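You operate a simulated robot arm through the tools that you are given. There is no shell and no other tool. Be economical: measure what you need, move in short steps, check, and stop when the job is done.

Carry out the task below with a simulated robot arm. There is one attempt and no reset: what you move stays moved.

TASK
Put the steel plate that says "G275" from the top of the large grey steel plate on the flat steel plate there and the steel plate marked "G527" on the large square steel plate.

It is judged by the outcome, as a careful person would: the job done as asked, and still so three seconds after it is handed in. It fails if anything else is knocked over, pushed out of place, dropped, spilled or broken.

THE ROBOT
A 7-joint arm with a two-finger parallel gripper, fixed in place. Base frame: the origin is at the foot of the arm, x ahead of it, y to its left, z up; the work surface is at about z = 0. Lengths are in mm, angles in degrees, forces in N, time in s.
With the tool pointing down near the work surface it reaches from about 240 to 620 mm from the base axis. Its first joint turns from -66.0 to 66.0 degrees. Payload 2.6 kg.
Tool frame: the origin (TCP) lies between the finger pads and is the grasp point; the fingertips stand 30 mm ahead of it; z points along the fingers, y is the line along which they close. The gripper opens to 94 mm. The fingers are 28 mm wide and 10 mm thick; the gripper's body (50 by 96 mm) begins 55 mm behind the TCP.
Orientation is told as [roll, pitch, yaw] about the base's x, y, z axes, in that order, counted from this pose: with the fingers straight down and closing along the base's y, the tool's x points along the base's -x, its y along +y and its z along -z.

THE INTERFACE
- The arm moves only by the tool play_rows. Its argument "rows" is a list of rows, each an object of numbers (a shift or turn left out is 0, a gripper value left out holds the last): "tx", "ty", "tz": the shift along the tool's x, y, z in units of 30 mm (1.0 is 30 mm); "rx", "ry", "rz": the turn, a rotation vector about the tool's x, y, z in units of 6 degrees (1.0 is 6 degrees); "hand": the finger opening in mm, from 0 to 94. In form: [{"tx": .., "ty": .., "tz": .., "rx": .., "ry": .., "rz": .., "hand": ..}, ...]. A call has 1 to 8 rows; each row shifts and turns the commanded pose from where the row before left it, along the tool's axes as they then stand. A call with a number of a shift or a turn outside -1 to 1 is refused whole. A row lasts 0.2 s, in which the tool goes at most 50 mm and 8.6 degrees; a call with a longer step from one row to the next is refused whole, and so is a gripper value outside its range. A pose out of reach is approached as far as the arm can. The call stops where the force on the tool passes 40 N (or 10 N more than at its start, if that is more) or the arm is blocked; 0.2 s more then pass. The fingers move at their own pace (about 72 mm/s each) and stop on an object; they squeeze with about 29 N. The grip force told is the motor's: it shows also when the fingers shut on nothing. Time passes only in rows, and 0.2 s behind the last, so rows that do not move let the fingers close. It gives the time, the measured TCP pose, the force on the tool (base axes), the opening and the grip force at its end, in the units of the frame above (readings bear some noise), and new pictures: "pictures" is both (left out), scene, wrist or none.
- Cameras (640 x 400 px; columns grow to the right, rows downward): "scene" is fixed at [36.7, 441.9, 545.7]; the picture's right is [-0.71, -0.70, 0.00], its down [-0.50, 0.51, -0.70] and it looks along [0.49, -0.50, -0.71] (base axes); focal length 311 px, centre (320, 200). "wrist" rides on the gripper at [-37, 0, -58] in the tool frame; the picture's right is [0.00, -1.00, 0.00], its down [0.97, 0.00, -0.24] and it looks along [0.24, 0.00, 0.97] (tool axes); focal length 218 px, centre (320, 200).
- pixel_to_xyz(camera, pixels): for up to 12 pixels [column, row] of the newest picture of that camera ("zoom" is the newest enlarged one), the place [x, y, z] in the base frame of the surface seen there, good to about 2 mm. No time passes.
- zoom(camera, box): a new picture of the part [left, top, right, bottom] of that camera's present view, enlarged. No time passes.
- hand_in(): hands the job in; it is judged then, once.

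Work in short steps. Measure before you move; look again where a grasp or a placing could have gone wrong, and mend it. You have 60 turns and 120 pictures in all, those below and enlarged ones among them. Open the gripper and draw the arm clear of the work before you hand the job in, unless the task says otherwise; then end with one line.

The tools are called after "Emit:" as name(argument=value, ...) on one line, values as JSON. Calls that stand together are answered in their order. play_rows: Moves the arm, as the interface text tells. Its arguments: {"type":"object","properties":{"rows":{"type":"array"},"pictures":{"type":"string","enum":["both","scene","wrist","none"]}},"required":["rows"]} The other tools are called the same way: pixel_to_xyz (camera, pixels) gives the place of the surface under pixels of a picture; zoom (camera, box) takes an enlarged picture of a part of a camera's view; hand_in () hands the job in.

At the start:

```text
time: 0.0
position: [372.9, 44.7, 221.0]
tcp_rot: [0.0, -0.1, 0.1]
ft_force: [-0.4, -0.8, -0.4]
width: 93.6
grasp_force: 0.1
```

scene: 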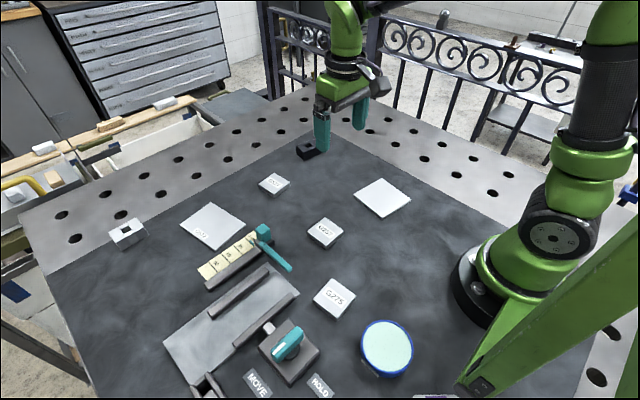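
wrist: 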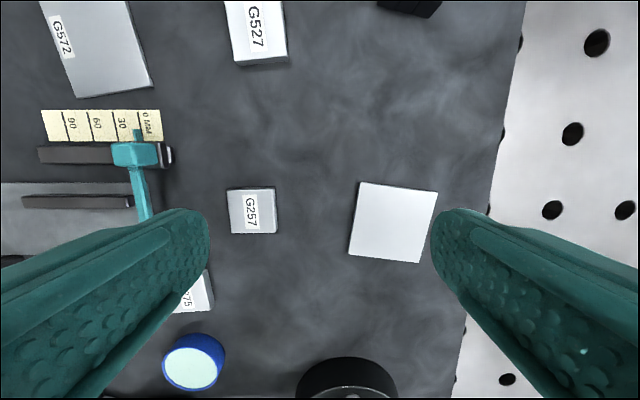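

I'll look closer at the plates and measure them before moving.

Emit:
zoom(camera="scene", box=[160, 150, 420, 312])

Emit:
zoom(camera="scene", box=[140, 240, 420, 400])

Emit:
pixel_to_xyz(camera="scene", pixels=[[274, 184], [325, 232], [333, 298], [382, 197], [213, 225], [355, 198], [384, 179], [411, 198], [386, 217], [127, 234], [230, 320], [387, 345]])

```text
2.46 times, centred on (290, 231) of scene
```

zoom: 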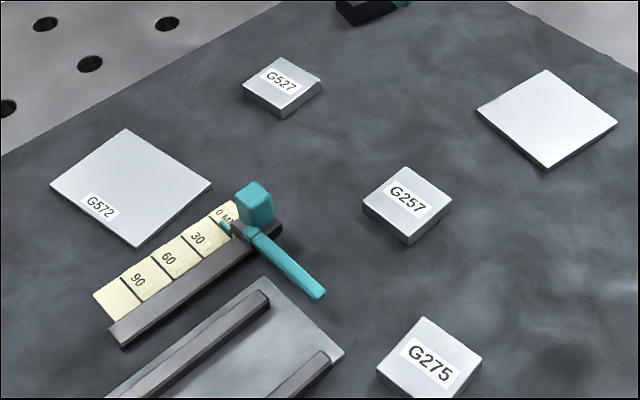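

```text
2.29 times, centred on (280, 320) of scene
```

zoom: 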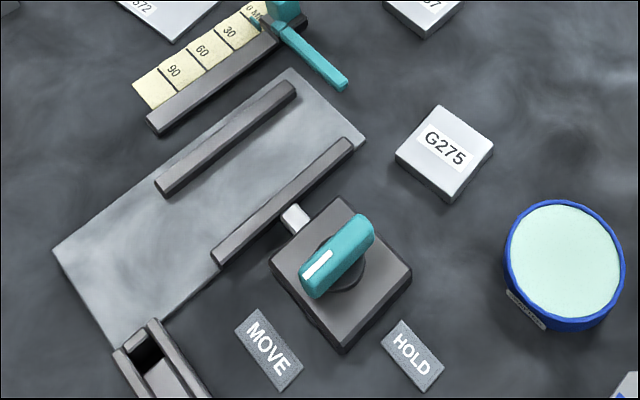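

```text
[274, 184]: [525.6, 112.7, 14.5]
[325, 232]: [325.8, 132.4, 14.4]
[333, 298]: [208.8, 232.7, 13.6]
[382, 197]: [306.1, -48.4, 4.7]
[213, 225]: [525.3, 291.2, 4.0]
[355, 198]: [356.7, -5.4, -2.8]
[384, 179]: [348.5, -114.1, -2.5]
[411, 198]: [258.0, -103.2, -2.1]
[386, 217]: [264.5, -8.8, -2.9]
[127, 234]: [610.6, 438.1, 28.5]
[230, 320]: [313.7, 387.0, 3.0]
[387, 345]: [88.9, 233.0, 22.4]
```

The candidate targets are the blank plate at (382,197) and the plate marked G572 at (213,225). I'll measure both to see which one is large and square.

Emit:
zoom(camera="scene", box=[160, 185, 260, 265])

Emit:
pixel_to_xyz(camera="scene", pixels=[[182, 225], [211, 204], [244, 227], [216, 248], [357, 197], [382, 180], [409, 197], [387, 215], [245, 300], [300, 350], [450, 300], [300, 200]])

Emit:
zoom(camera="scene", box=[340, 165, 425, 230])

Emit:
pixel_to_xyz(camera="wrist", pixels=[[362, 184], [436, 193], [420, 261], [350, 253], [129, 2], [151, 86], [74, 95], [232, 190], [274, 188], [275, 230], [232, 231]])

```text
5.00 times, centred on (210, 225) of scene
```

zoom: 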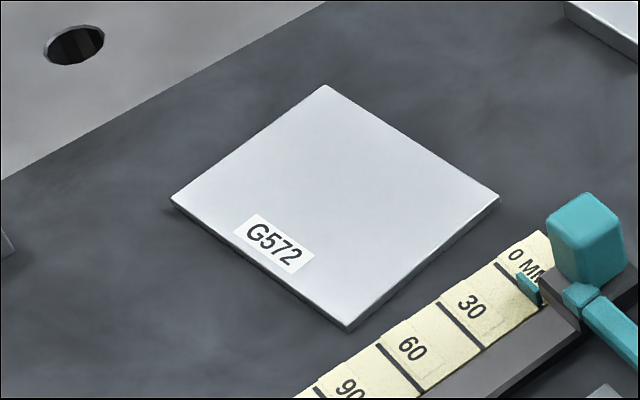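

```text
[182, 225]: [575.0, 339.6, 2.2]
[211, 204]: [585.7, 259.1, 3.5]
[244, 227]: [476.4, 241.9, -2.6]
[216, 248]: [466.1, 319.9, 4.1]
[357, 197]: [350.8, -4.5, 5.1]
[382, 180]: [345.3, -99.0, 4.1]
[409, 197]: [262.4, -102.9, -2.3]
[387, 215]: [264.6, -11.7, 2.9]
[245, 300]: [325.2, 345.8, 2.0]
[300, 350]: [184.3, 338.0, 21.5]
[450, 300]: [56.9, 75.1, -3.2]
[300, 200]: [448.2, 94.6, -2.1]
```

```text
6.15 times, centred on (382, 198) of scene
```

zoom: 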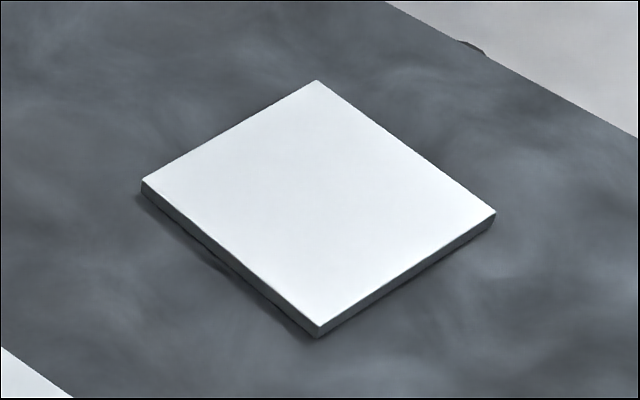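

```text
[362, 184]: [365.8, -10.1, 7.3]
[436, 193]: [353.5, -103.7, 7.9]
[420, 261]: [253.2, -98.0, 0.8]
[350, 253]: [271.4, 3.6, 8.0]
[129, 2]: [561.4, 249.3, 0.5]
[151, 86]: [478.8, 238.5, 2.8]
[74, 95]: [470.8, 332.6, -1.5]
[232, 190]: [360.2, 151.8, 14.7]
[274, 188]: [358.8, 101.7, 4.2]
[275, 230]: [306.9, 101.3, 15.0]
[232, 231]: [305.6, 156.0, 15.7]
```

The blank plate is square, about 92×92, and G572 is about 111×81, so it isn't. That makes blank the "large square" plate (for G527) and G572 the "flat" plate (for G275). I'll move above G527 first, at about (525,113).

Emit:
play_rows(rows=[{"tx": -0.85, "ty": 0.38, "tz": 0.35}, {"tx": -0.85, "ty": 0.38, "tz": 0.35}, {"tx": -0.85, "ty": 0.38, "tz": 0.35}, {"tx": -0.85, "ty": 0.38, "tz": 0.35}, {"tx": -0.85, "ty": 0.38, "tz": 0.35}, {"tx": -0.82, "ty": 0.37, "tz": 0.35}, {}])

```text
time: 1.6
position: [525.6, 112.5, 158.4]
tcp_rot: [0.0, 0.0, 0.0]
ft_force: [-0.1, -0.8, 0.5]
width: 93.8
grasp_force: 0.1
```

scene: 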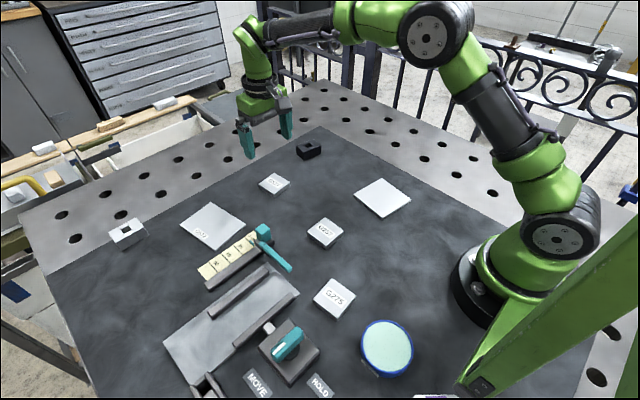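
wrist: 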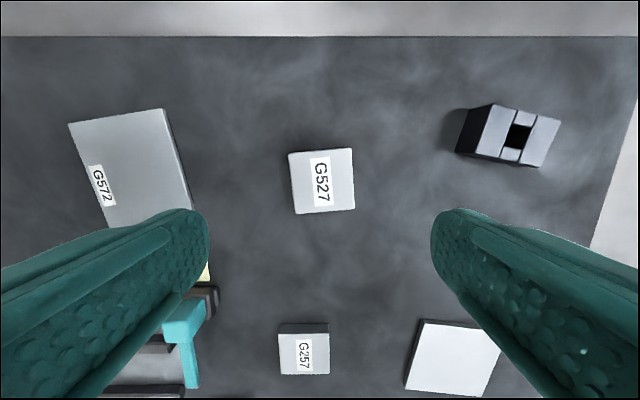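

G527 sits at about (322,181) in the wrist view. I'll measure its corners, and G572's as well.

Emit:
zoom(camera="wrist", box=[270, 135, 370, 225])

Emit:
pixel_to_xyz(camera="wrist", pixels=[[290, 155], [351, 150], [354, 208], [296, 212], [321, 181], [71, 125], [161, 111], [189, 205], [111, 223], [130, 170], [250, 130]])

```text
4.44 times, centred on (320, 180) of wrist
```

zoom: 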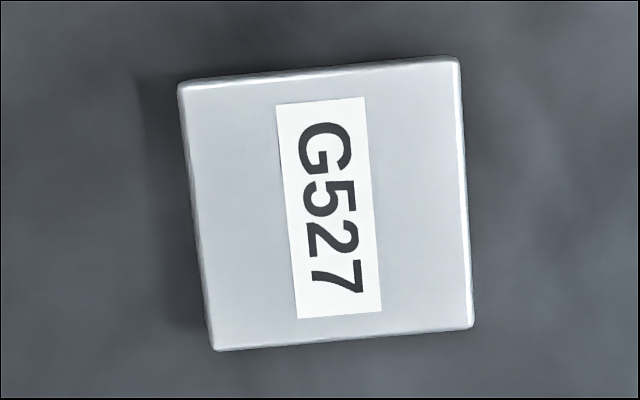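

```text
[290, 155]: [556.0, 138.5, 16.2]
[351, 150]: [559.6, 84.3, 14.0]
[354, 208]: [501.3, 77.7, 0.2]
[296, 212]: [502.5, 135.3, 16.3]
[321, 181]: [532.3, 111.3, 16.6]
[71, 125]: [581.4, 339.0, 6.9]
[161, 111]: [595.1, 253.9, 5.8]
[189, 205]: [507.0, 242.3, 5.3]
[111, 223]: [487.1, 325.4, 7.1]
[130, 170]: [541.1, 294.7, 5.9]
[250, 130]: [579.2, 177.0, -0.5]
```

G527's centre is at about (531,110), yaw about +4.2°, width about 54. I'll align to that and descend partway.

Emit:
play_rows(rows=[{"tx": -0.18, "ty": -0.08}, {"rz": -0.7}, {"tz": 0.9}, {"tz": 0.9}, {"tz": 0.5}, {}], pictures="wrist")

```text
time: 3.0
position: [531.6, 108.8, 88.7]
tcp_rot: [0.0, 0.0, 4.1]
ft_force: [0.1, 0.5, -0.3]
width: 94.0
grasp_force: 0.0
```

wrist: 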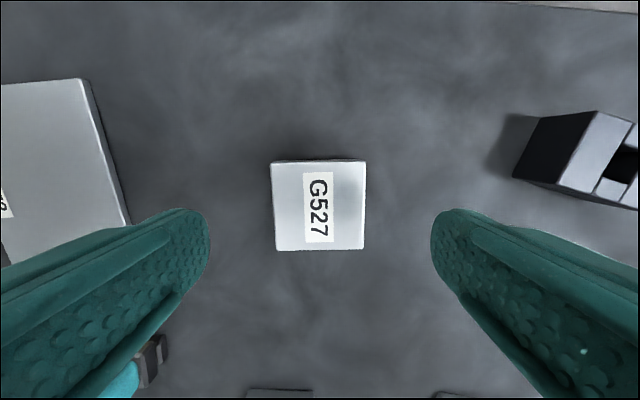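

G527 is square and centred between the fingers at (320,205). I'll descend to z≈33 and close.

Emit:
play_rows(rows=[{"tz": 0.8}, {"tz": 0.7}, {"tz": 0.36}, {}, {"hand": 40}, {"hand": 40}, {"hand": 40}], pictures="wrist")

```text
time: 4.6
position: [531.4, 109.1, 32.2]
tcp_rot: [0.0, 0.0, 4.3]
ft_force: [0.8, 0.7, 0.1]
width: 57.8
grasp_force: 29.4
```

wrist: 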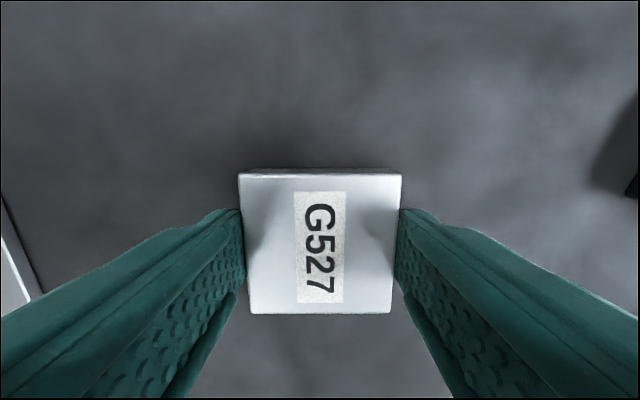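

Gripped (58 mm, 29 N). I'll lift 90 mm and check the hold.

Emit:
play_rows(rows=[{"tz": -0.5}, {"tz": -1}, {"tz": -1}, {"tz": -0.5}], pictures="none")

Emit:
play_rows(rows=[{"tx": 0.976, "ty": -0.609}, {"tx": 0.976, "ty": -0.609}, {"tx": 0.976, "ty": -0.609}, {"tx": 0.976, "ty": -0.609}, {"tx": 0.976, "ty": -0.609}, {"tx": 0.976, "ty": -0.609}, {"tx": 0.976, "ty": -0.609}, {"tx": 0.976, "ty": -0.609}])

```text
time: 5.6
position: [530.3, 108.2, 124.7]
tcp_rot: [0.1, 0.1, 4.2]
ft_force: [-0.4, -0.2, -3.3]
width: 57.6
grasp_force: 28.7
```

```text
time: 7.4
position: [308.4, -53.7, 122.9]
tcp_rot: [0.0, -0.1, 4.2]
ft_force: [0.8, -0.4, -3.7]
width: 57.4
grasp_force: 28.6
```

scene: 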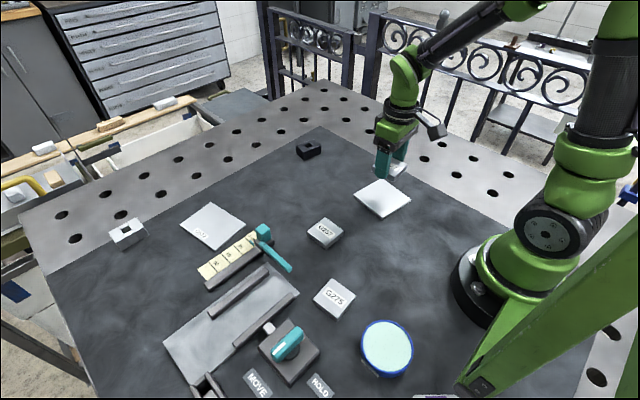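
wrist: 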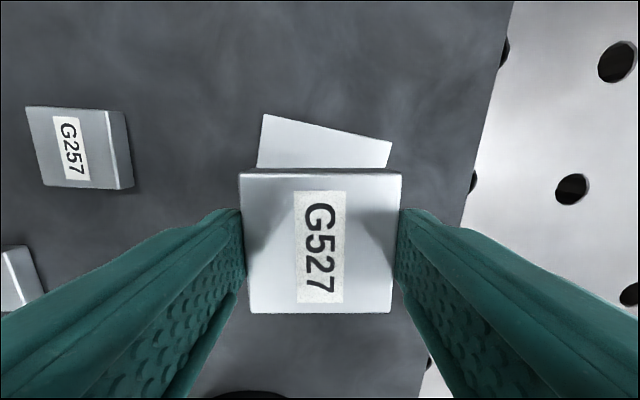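

The plate's far edge is turned about 12° from the gripper. I'll rotate to match it, then measure the visible edge.

Emit:
play_rows(rows=[{"rz": 0.68}, {"rz": 0.68}, {"rz": 0.68, "tz": 0.5}, {"tz": 0.8}, {}], pictures="wrist")

```text
time: 8.6
position: [308.8, -53.1, 83.9]
tcp_rot: [0.0, 0.0, -8.1]
ft_force: [0.9, -1.2, -3.6]
width: 57.8
grasp_force: 28.5
```

wrist: 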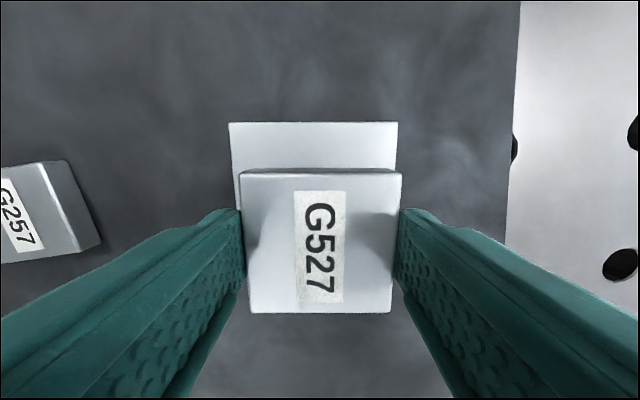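

The pose is centred along x; the target is about 4 mm to the +y side. I'll shift that much and lower towards contact.

Emit:
play_rows(rows=[{"ty": 0.12, "tz": 0.3}, {"tz": 0.6}, {"tz": 0.4}, {"tz": 0.08}, {}], pictures="both")

```text
time: 9.8
position: [309.8, -48.3, 43.2]
tcp_rot: [0.0, 0.0, -8.2]
ft_force: [-0.1, 0.0, -3.8]
width: 57.9
grasp_force: 29.1
```

scene: 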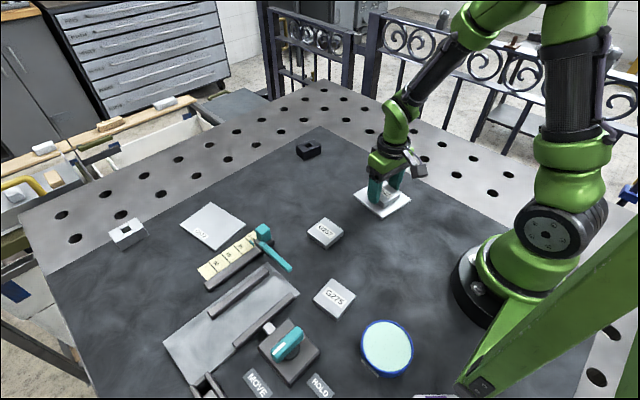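
wrist: 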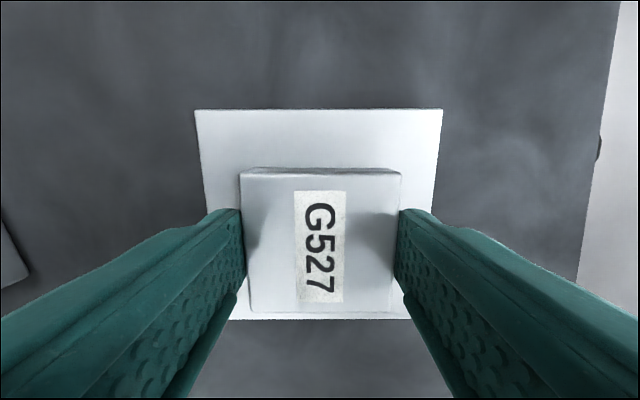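

Centred on the blank plate. I'll lower gently until there's contact.

Emit:
play_rows(rows=[{"tz": 0.07}, {"tz": 0.04}, {}], pictures="none")

```text
time: 10.6
position: [308.4, -51.0, 40.0]
tcp_rot: [0.0, -0.1, -8.1]
ft_force: [-6.6, -0.1, 22.0]
width: 57.9
grasp_force: 28.7
```

There's contact (22 N), so it's seated. I'll release and rise.

Emit:
play_rows(rows=[{"hand": 80}, {"hand": 80}, {"hand": 80, "tz": -0.3}, {"tz": -0.9}, {"tz": -1}, {"tz": -1}, {"tz": -0.5}], pictures="both")

```text
time: 12.2
position: [308.9, -49.3, 151.9]
tcp_rot: [0.0, 0.0, -8.2]
ft_force: [0.8, 0.0, -0.4]
width: 80.2
grasp_force: 0.1
```

scene: 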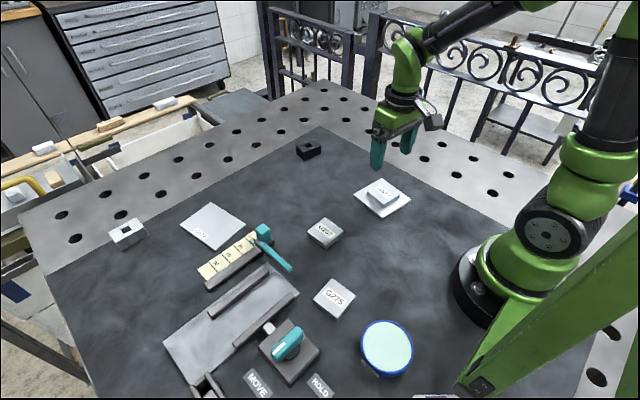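
wrist: 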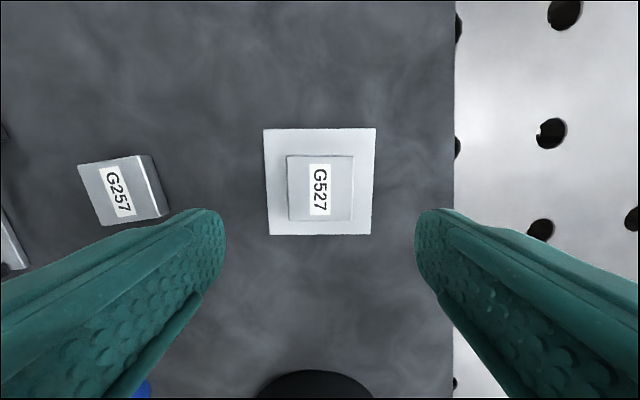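

G527 is seated squarely. Next I'll go above G275 at about (209,233).

Emit:
play_rows(rows=[{"tx": 0.5156, "ty": 0.981, "hand": 94}, {"tx": 0.5156, "ty": 0.981}, {"tx": 0.5156, "ty": 0.981}, {"tx": 0.5156, "ty": 0.981}, {"tx": 0.5156, "ty": 0.981}, {"tx": 0.5156, "ty": 0.981}, {"tx": 0.5156, "ty": 0.981}, {"tx": 0.5156, "ty": 0.981}], pictures="none")

Emit:
play_rows(rows=[{"tx": 0.5156, "ty": 0.981}, {}])

```text
time: 14.0
position: [218.3, 199.0, 150.4]
tcp_rot: [0.0, 0.0, -8.1]
ft_force: [0.6, -0.1, 0.3]
width: 94.1
grasp_force: 0.1
```

```text
time: 14.6
position: [206.5, 230.7, 149.9]
tcp_rot: [0.0, 0.0, -8.1]
ft_force: [-0.3, -0.1, -0.3]
width: 94.0
grasp_force: 0.0
```

scene: 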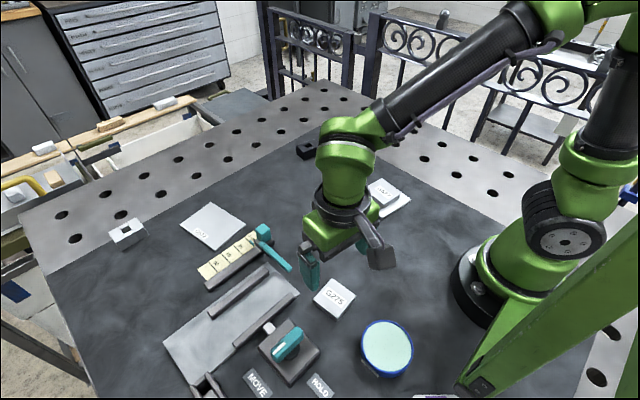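
wrist: 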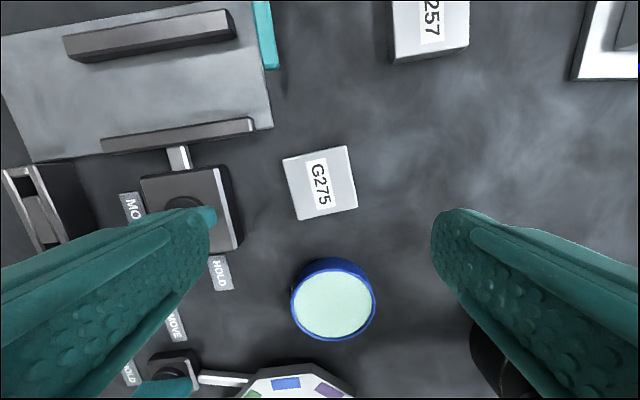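

G275's centre is (320,183) in the wrist view, turned about +11.5° from the gripper. The switch box is about 47 mm away, so I'll narrow the opening to 80, align and descend partway.

Emit:
play_rows(rows=[{"tx": -0.16, "ty": -0.04, "hand": 80}, {"rz": -0.96}, {"rz": -0.96}, {"tz": 0.9}, {"tz": 0.9}, {"tz": 0.3}, {}], pictures="wrist")

```text
time: 16.2
position: [213.0, 229.5, 87.1]
tcp_rot: [0.1, 0.0, 3.4]
ft_force: [0.4, 0.6, 0.0]
width: 79.9
grasp_force: 0.0
```

wrist: 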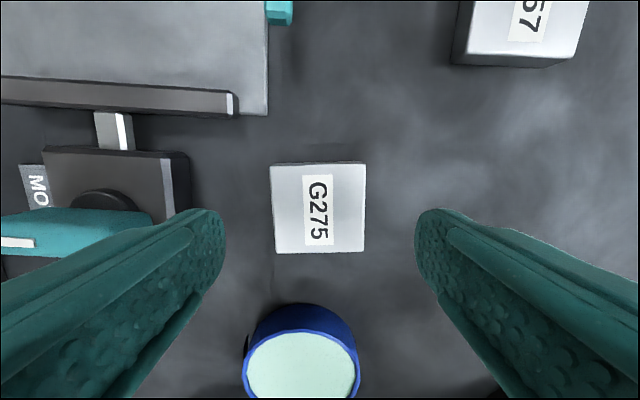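

Aligned at (319,207). I'll descend and close.

Emit:
play_rows(rows=[{"tz": 0.8}, {"tz": 0.7}, {"tz": 0.32}, {}, {"hand": 40}, {"hand": 40}, {"hand": 40}], pictures="wrist")

```text
time: 17.8
position: [211.6, 229.3, 32.4]
tcp_rot: [0.0, 0.0, 3.6]
ft_force: [0.7, 1.0, 1.2]
width: 57.5
grasp_force: 29.2
```

wrist: 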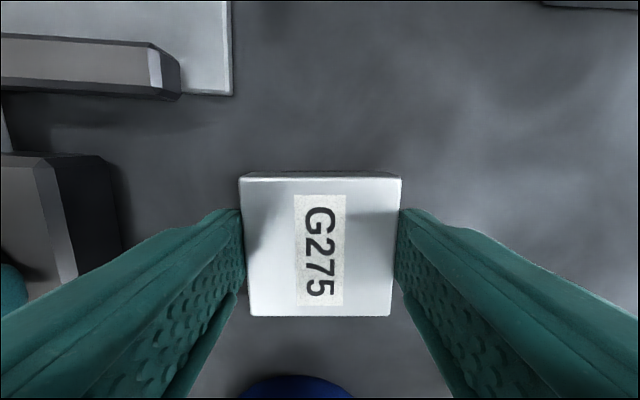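

Gripped. I'll lift, turn to match G572's yaw (about +8°) and carry it over G572's centre at about (524,287).

Emit:
play_rows(rows=[{"tz": -0.5}, {"tz": -1}, {"tz": -1}, {"tz": -1}, {"rz": -0.75}, {}], pictures="none")

Emit:
play_rows(rows=[{"tx": -0.962, "ty": 0.04}, {"tx": -0.962, "ty": 0.04}, {"tx": -0.962, "ty": 0.04}, {"tx": -0.962, "ty": 0.04}, {"tx": -0.962, "ty": 0.04}, {"tx": -0.962, "ty": 0.04}, {"tx": -0.962, "ty": 0.04}, {"tx": -0.962, "ty": 0.04}], pictures="none")

Emit:
play_rows(rows=[{"tx": -0.962, "ty": 0.04}, {"tx": -0.962, "ty": 0.04}, {"tx": -0.962, "ty": 0.04}, {"tz": 0.5}, {}])

```text
time: 19.2
position: [211.0, 228.7, 136.6]
tcp_rot: [0.1, 0.0, 8.0]
ft_force: [-0.1, -0.2, -3.3]
width: 57.5
grasp_force: 29.5
```

```text
time: 21.0
position: [439.3, 270.0, 137.5]
tcp_rot: [0.0, 0.0, 8.1]
ft_force: [-0.4, 0.1, -4.2]
width: 57.8
grasp_force: 29.2
```

```text
time: 22.2
position: [525.4, 287.4, 121.5]
tcp_rot: [-0.1, 0.0, 8.0]
ft_force: [0.0, 0.9, -4.3]
width: 57.6
grasp_force: 29.0
```

scene: 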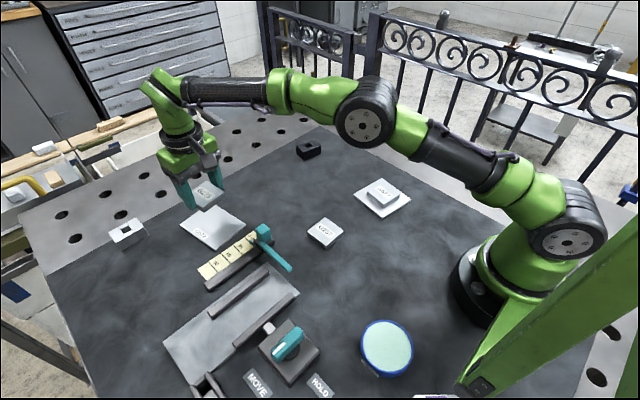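
wrist: 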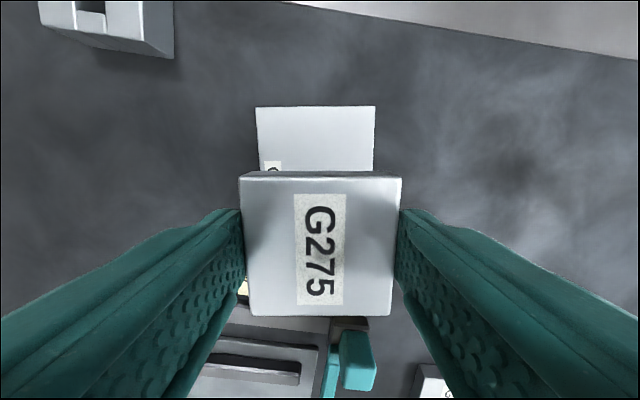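

G572's far edge runs at row 106 and is well aligned, with the target centre about 5 mm farther out and 3 mm left. I'll correct that and descend to just above it.

Emit:
play_rows(rows=[{"tx": -0.15, "ty": 0.1}, {"tz": 0.8}, {"tz": 0.8}, {"tz": 0.6}, {"tz": 0.37}, {}])

```text
time: 23.6
position: [529.3, 290.5, 44.9]
tcp_rot: [0.0, 0.0, 8.0]
ft_force: [0.1, -0.6, -4.2]
width: 57.7
grasp_force: 29.0
```

scene: 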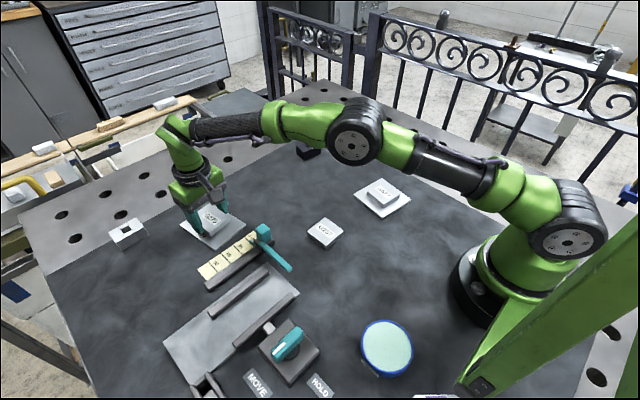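
wrist: 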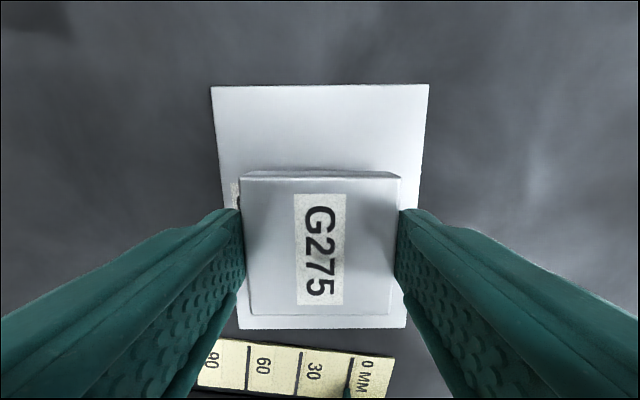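

Centred with margins on all sides. I'll lower to contact.

Emit:
play_rows(rows=[{"tz": 0.1}, {"tz": 0.06}, {}], pictures="none")

```text
time: 24.4
position: [529.4, 290.8, 40.5]
tcp_rot: [0.0, 0.0, 8.0]
ft_force: [-0.8, -0.4, -4.0]
width: 57.5
grasp_force: 29.2
```

Emit:
play_rows(rows=[{"tz": 0.04}, {}], pictures="none")

```text
time: 25.0
position: [528.0, 289.5, 39.9]
tcp_rot: [0.1, 0.0, 8.0]
ft_force: [-1.0, 0.5, -3.4]
width: 57.5
grasp_force: 28.8
```

No contact yet, so I'll go a little lower.

Emit:
play_rows(rows=[{"tz": 0.04}, {}], pictures="none")

```text
time: 25.6
position: [529.5, 290.0, 39.4]
tcp_rot: [0.0, 0.0, 7.9]
ft_force: [-1.0, -0.5, -2.4]
width: 57.8
grasp_force: 29.2
```

Emit:
play_rows(rows=[{"tz": 0.05}, {}], pictures="none")

```text
time: 26.2
position: [529.5, 291.0, 37.9]
tcp_rot: [0.0, -0.1, 7.9]
ft_force: [-5.2, -4.4, 13.2]
width: 57.7
grasp_force: 28.7
```

Contact (13 N). I'll release and rise.

Emit:
play_rows(rows=[{"hand": 80}, {"hand": 80}, {"hand": 80, "tz": -0.3}, {"tz": -0.9}, {"tz": -1}, {"tz": -1}, {"tz": -0.8}])

```text
time: 27.8
position: [529.2, 291.0, 157.3]
tcp_rot: [0.0, 0.0, 8.1]
ft_force: [0.4, -0.9, -0.7]
width: 79.7
grasp_force: 0.1
```

scene: 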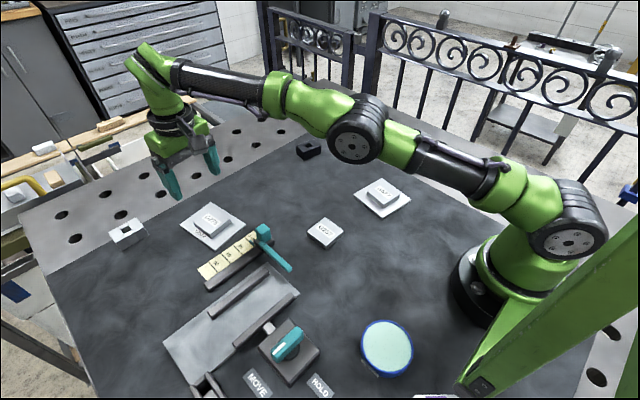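
wrist: 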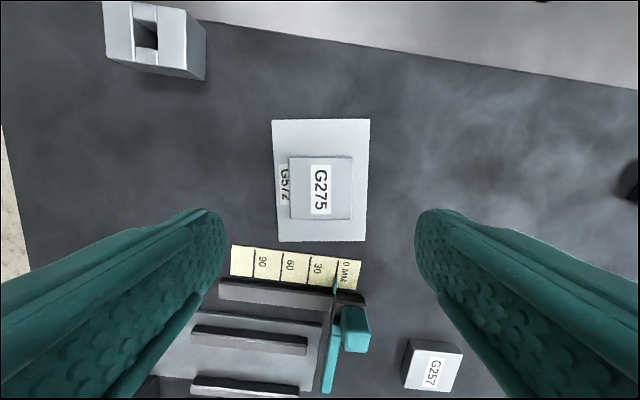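

Both plates are resting flat on their targets and the arm is clear above them, gripper open. Handing in.

Emit:
hand_in()

```text
The job is handed in.
```

G275 is now on the flat rectangular plate (marked G572) and G527 is on the large blank square plate; the wording didn't name either plate, so I took the one that measured square as "large square".
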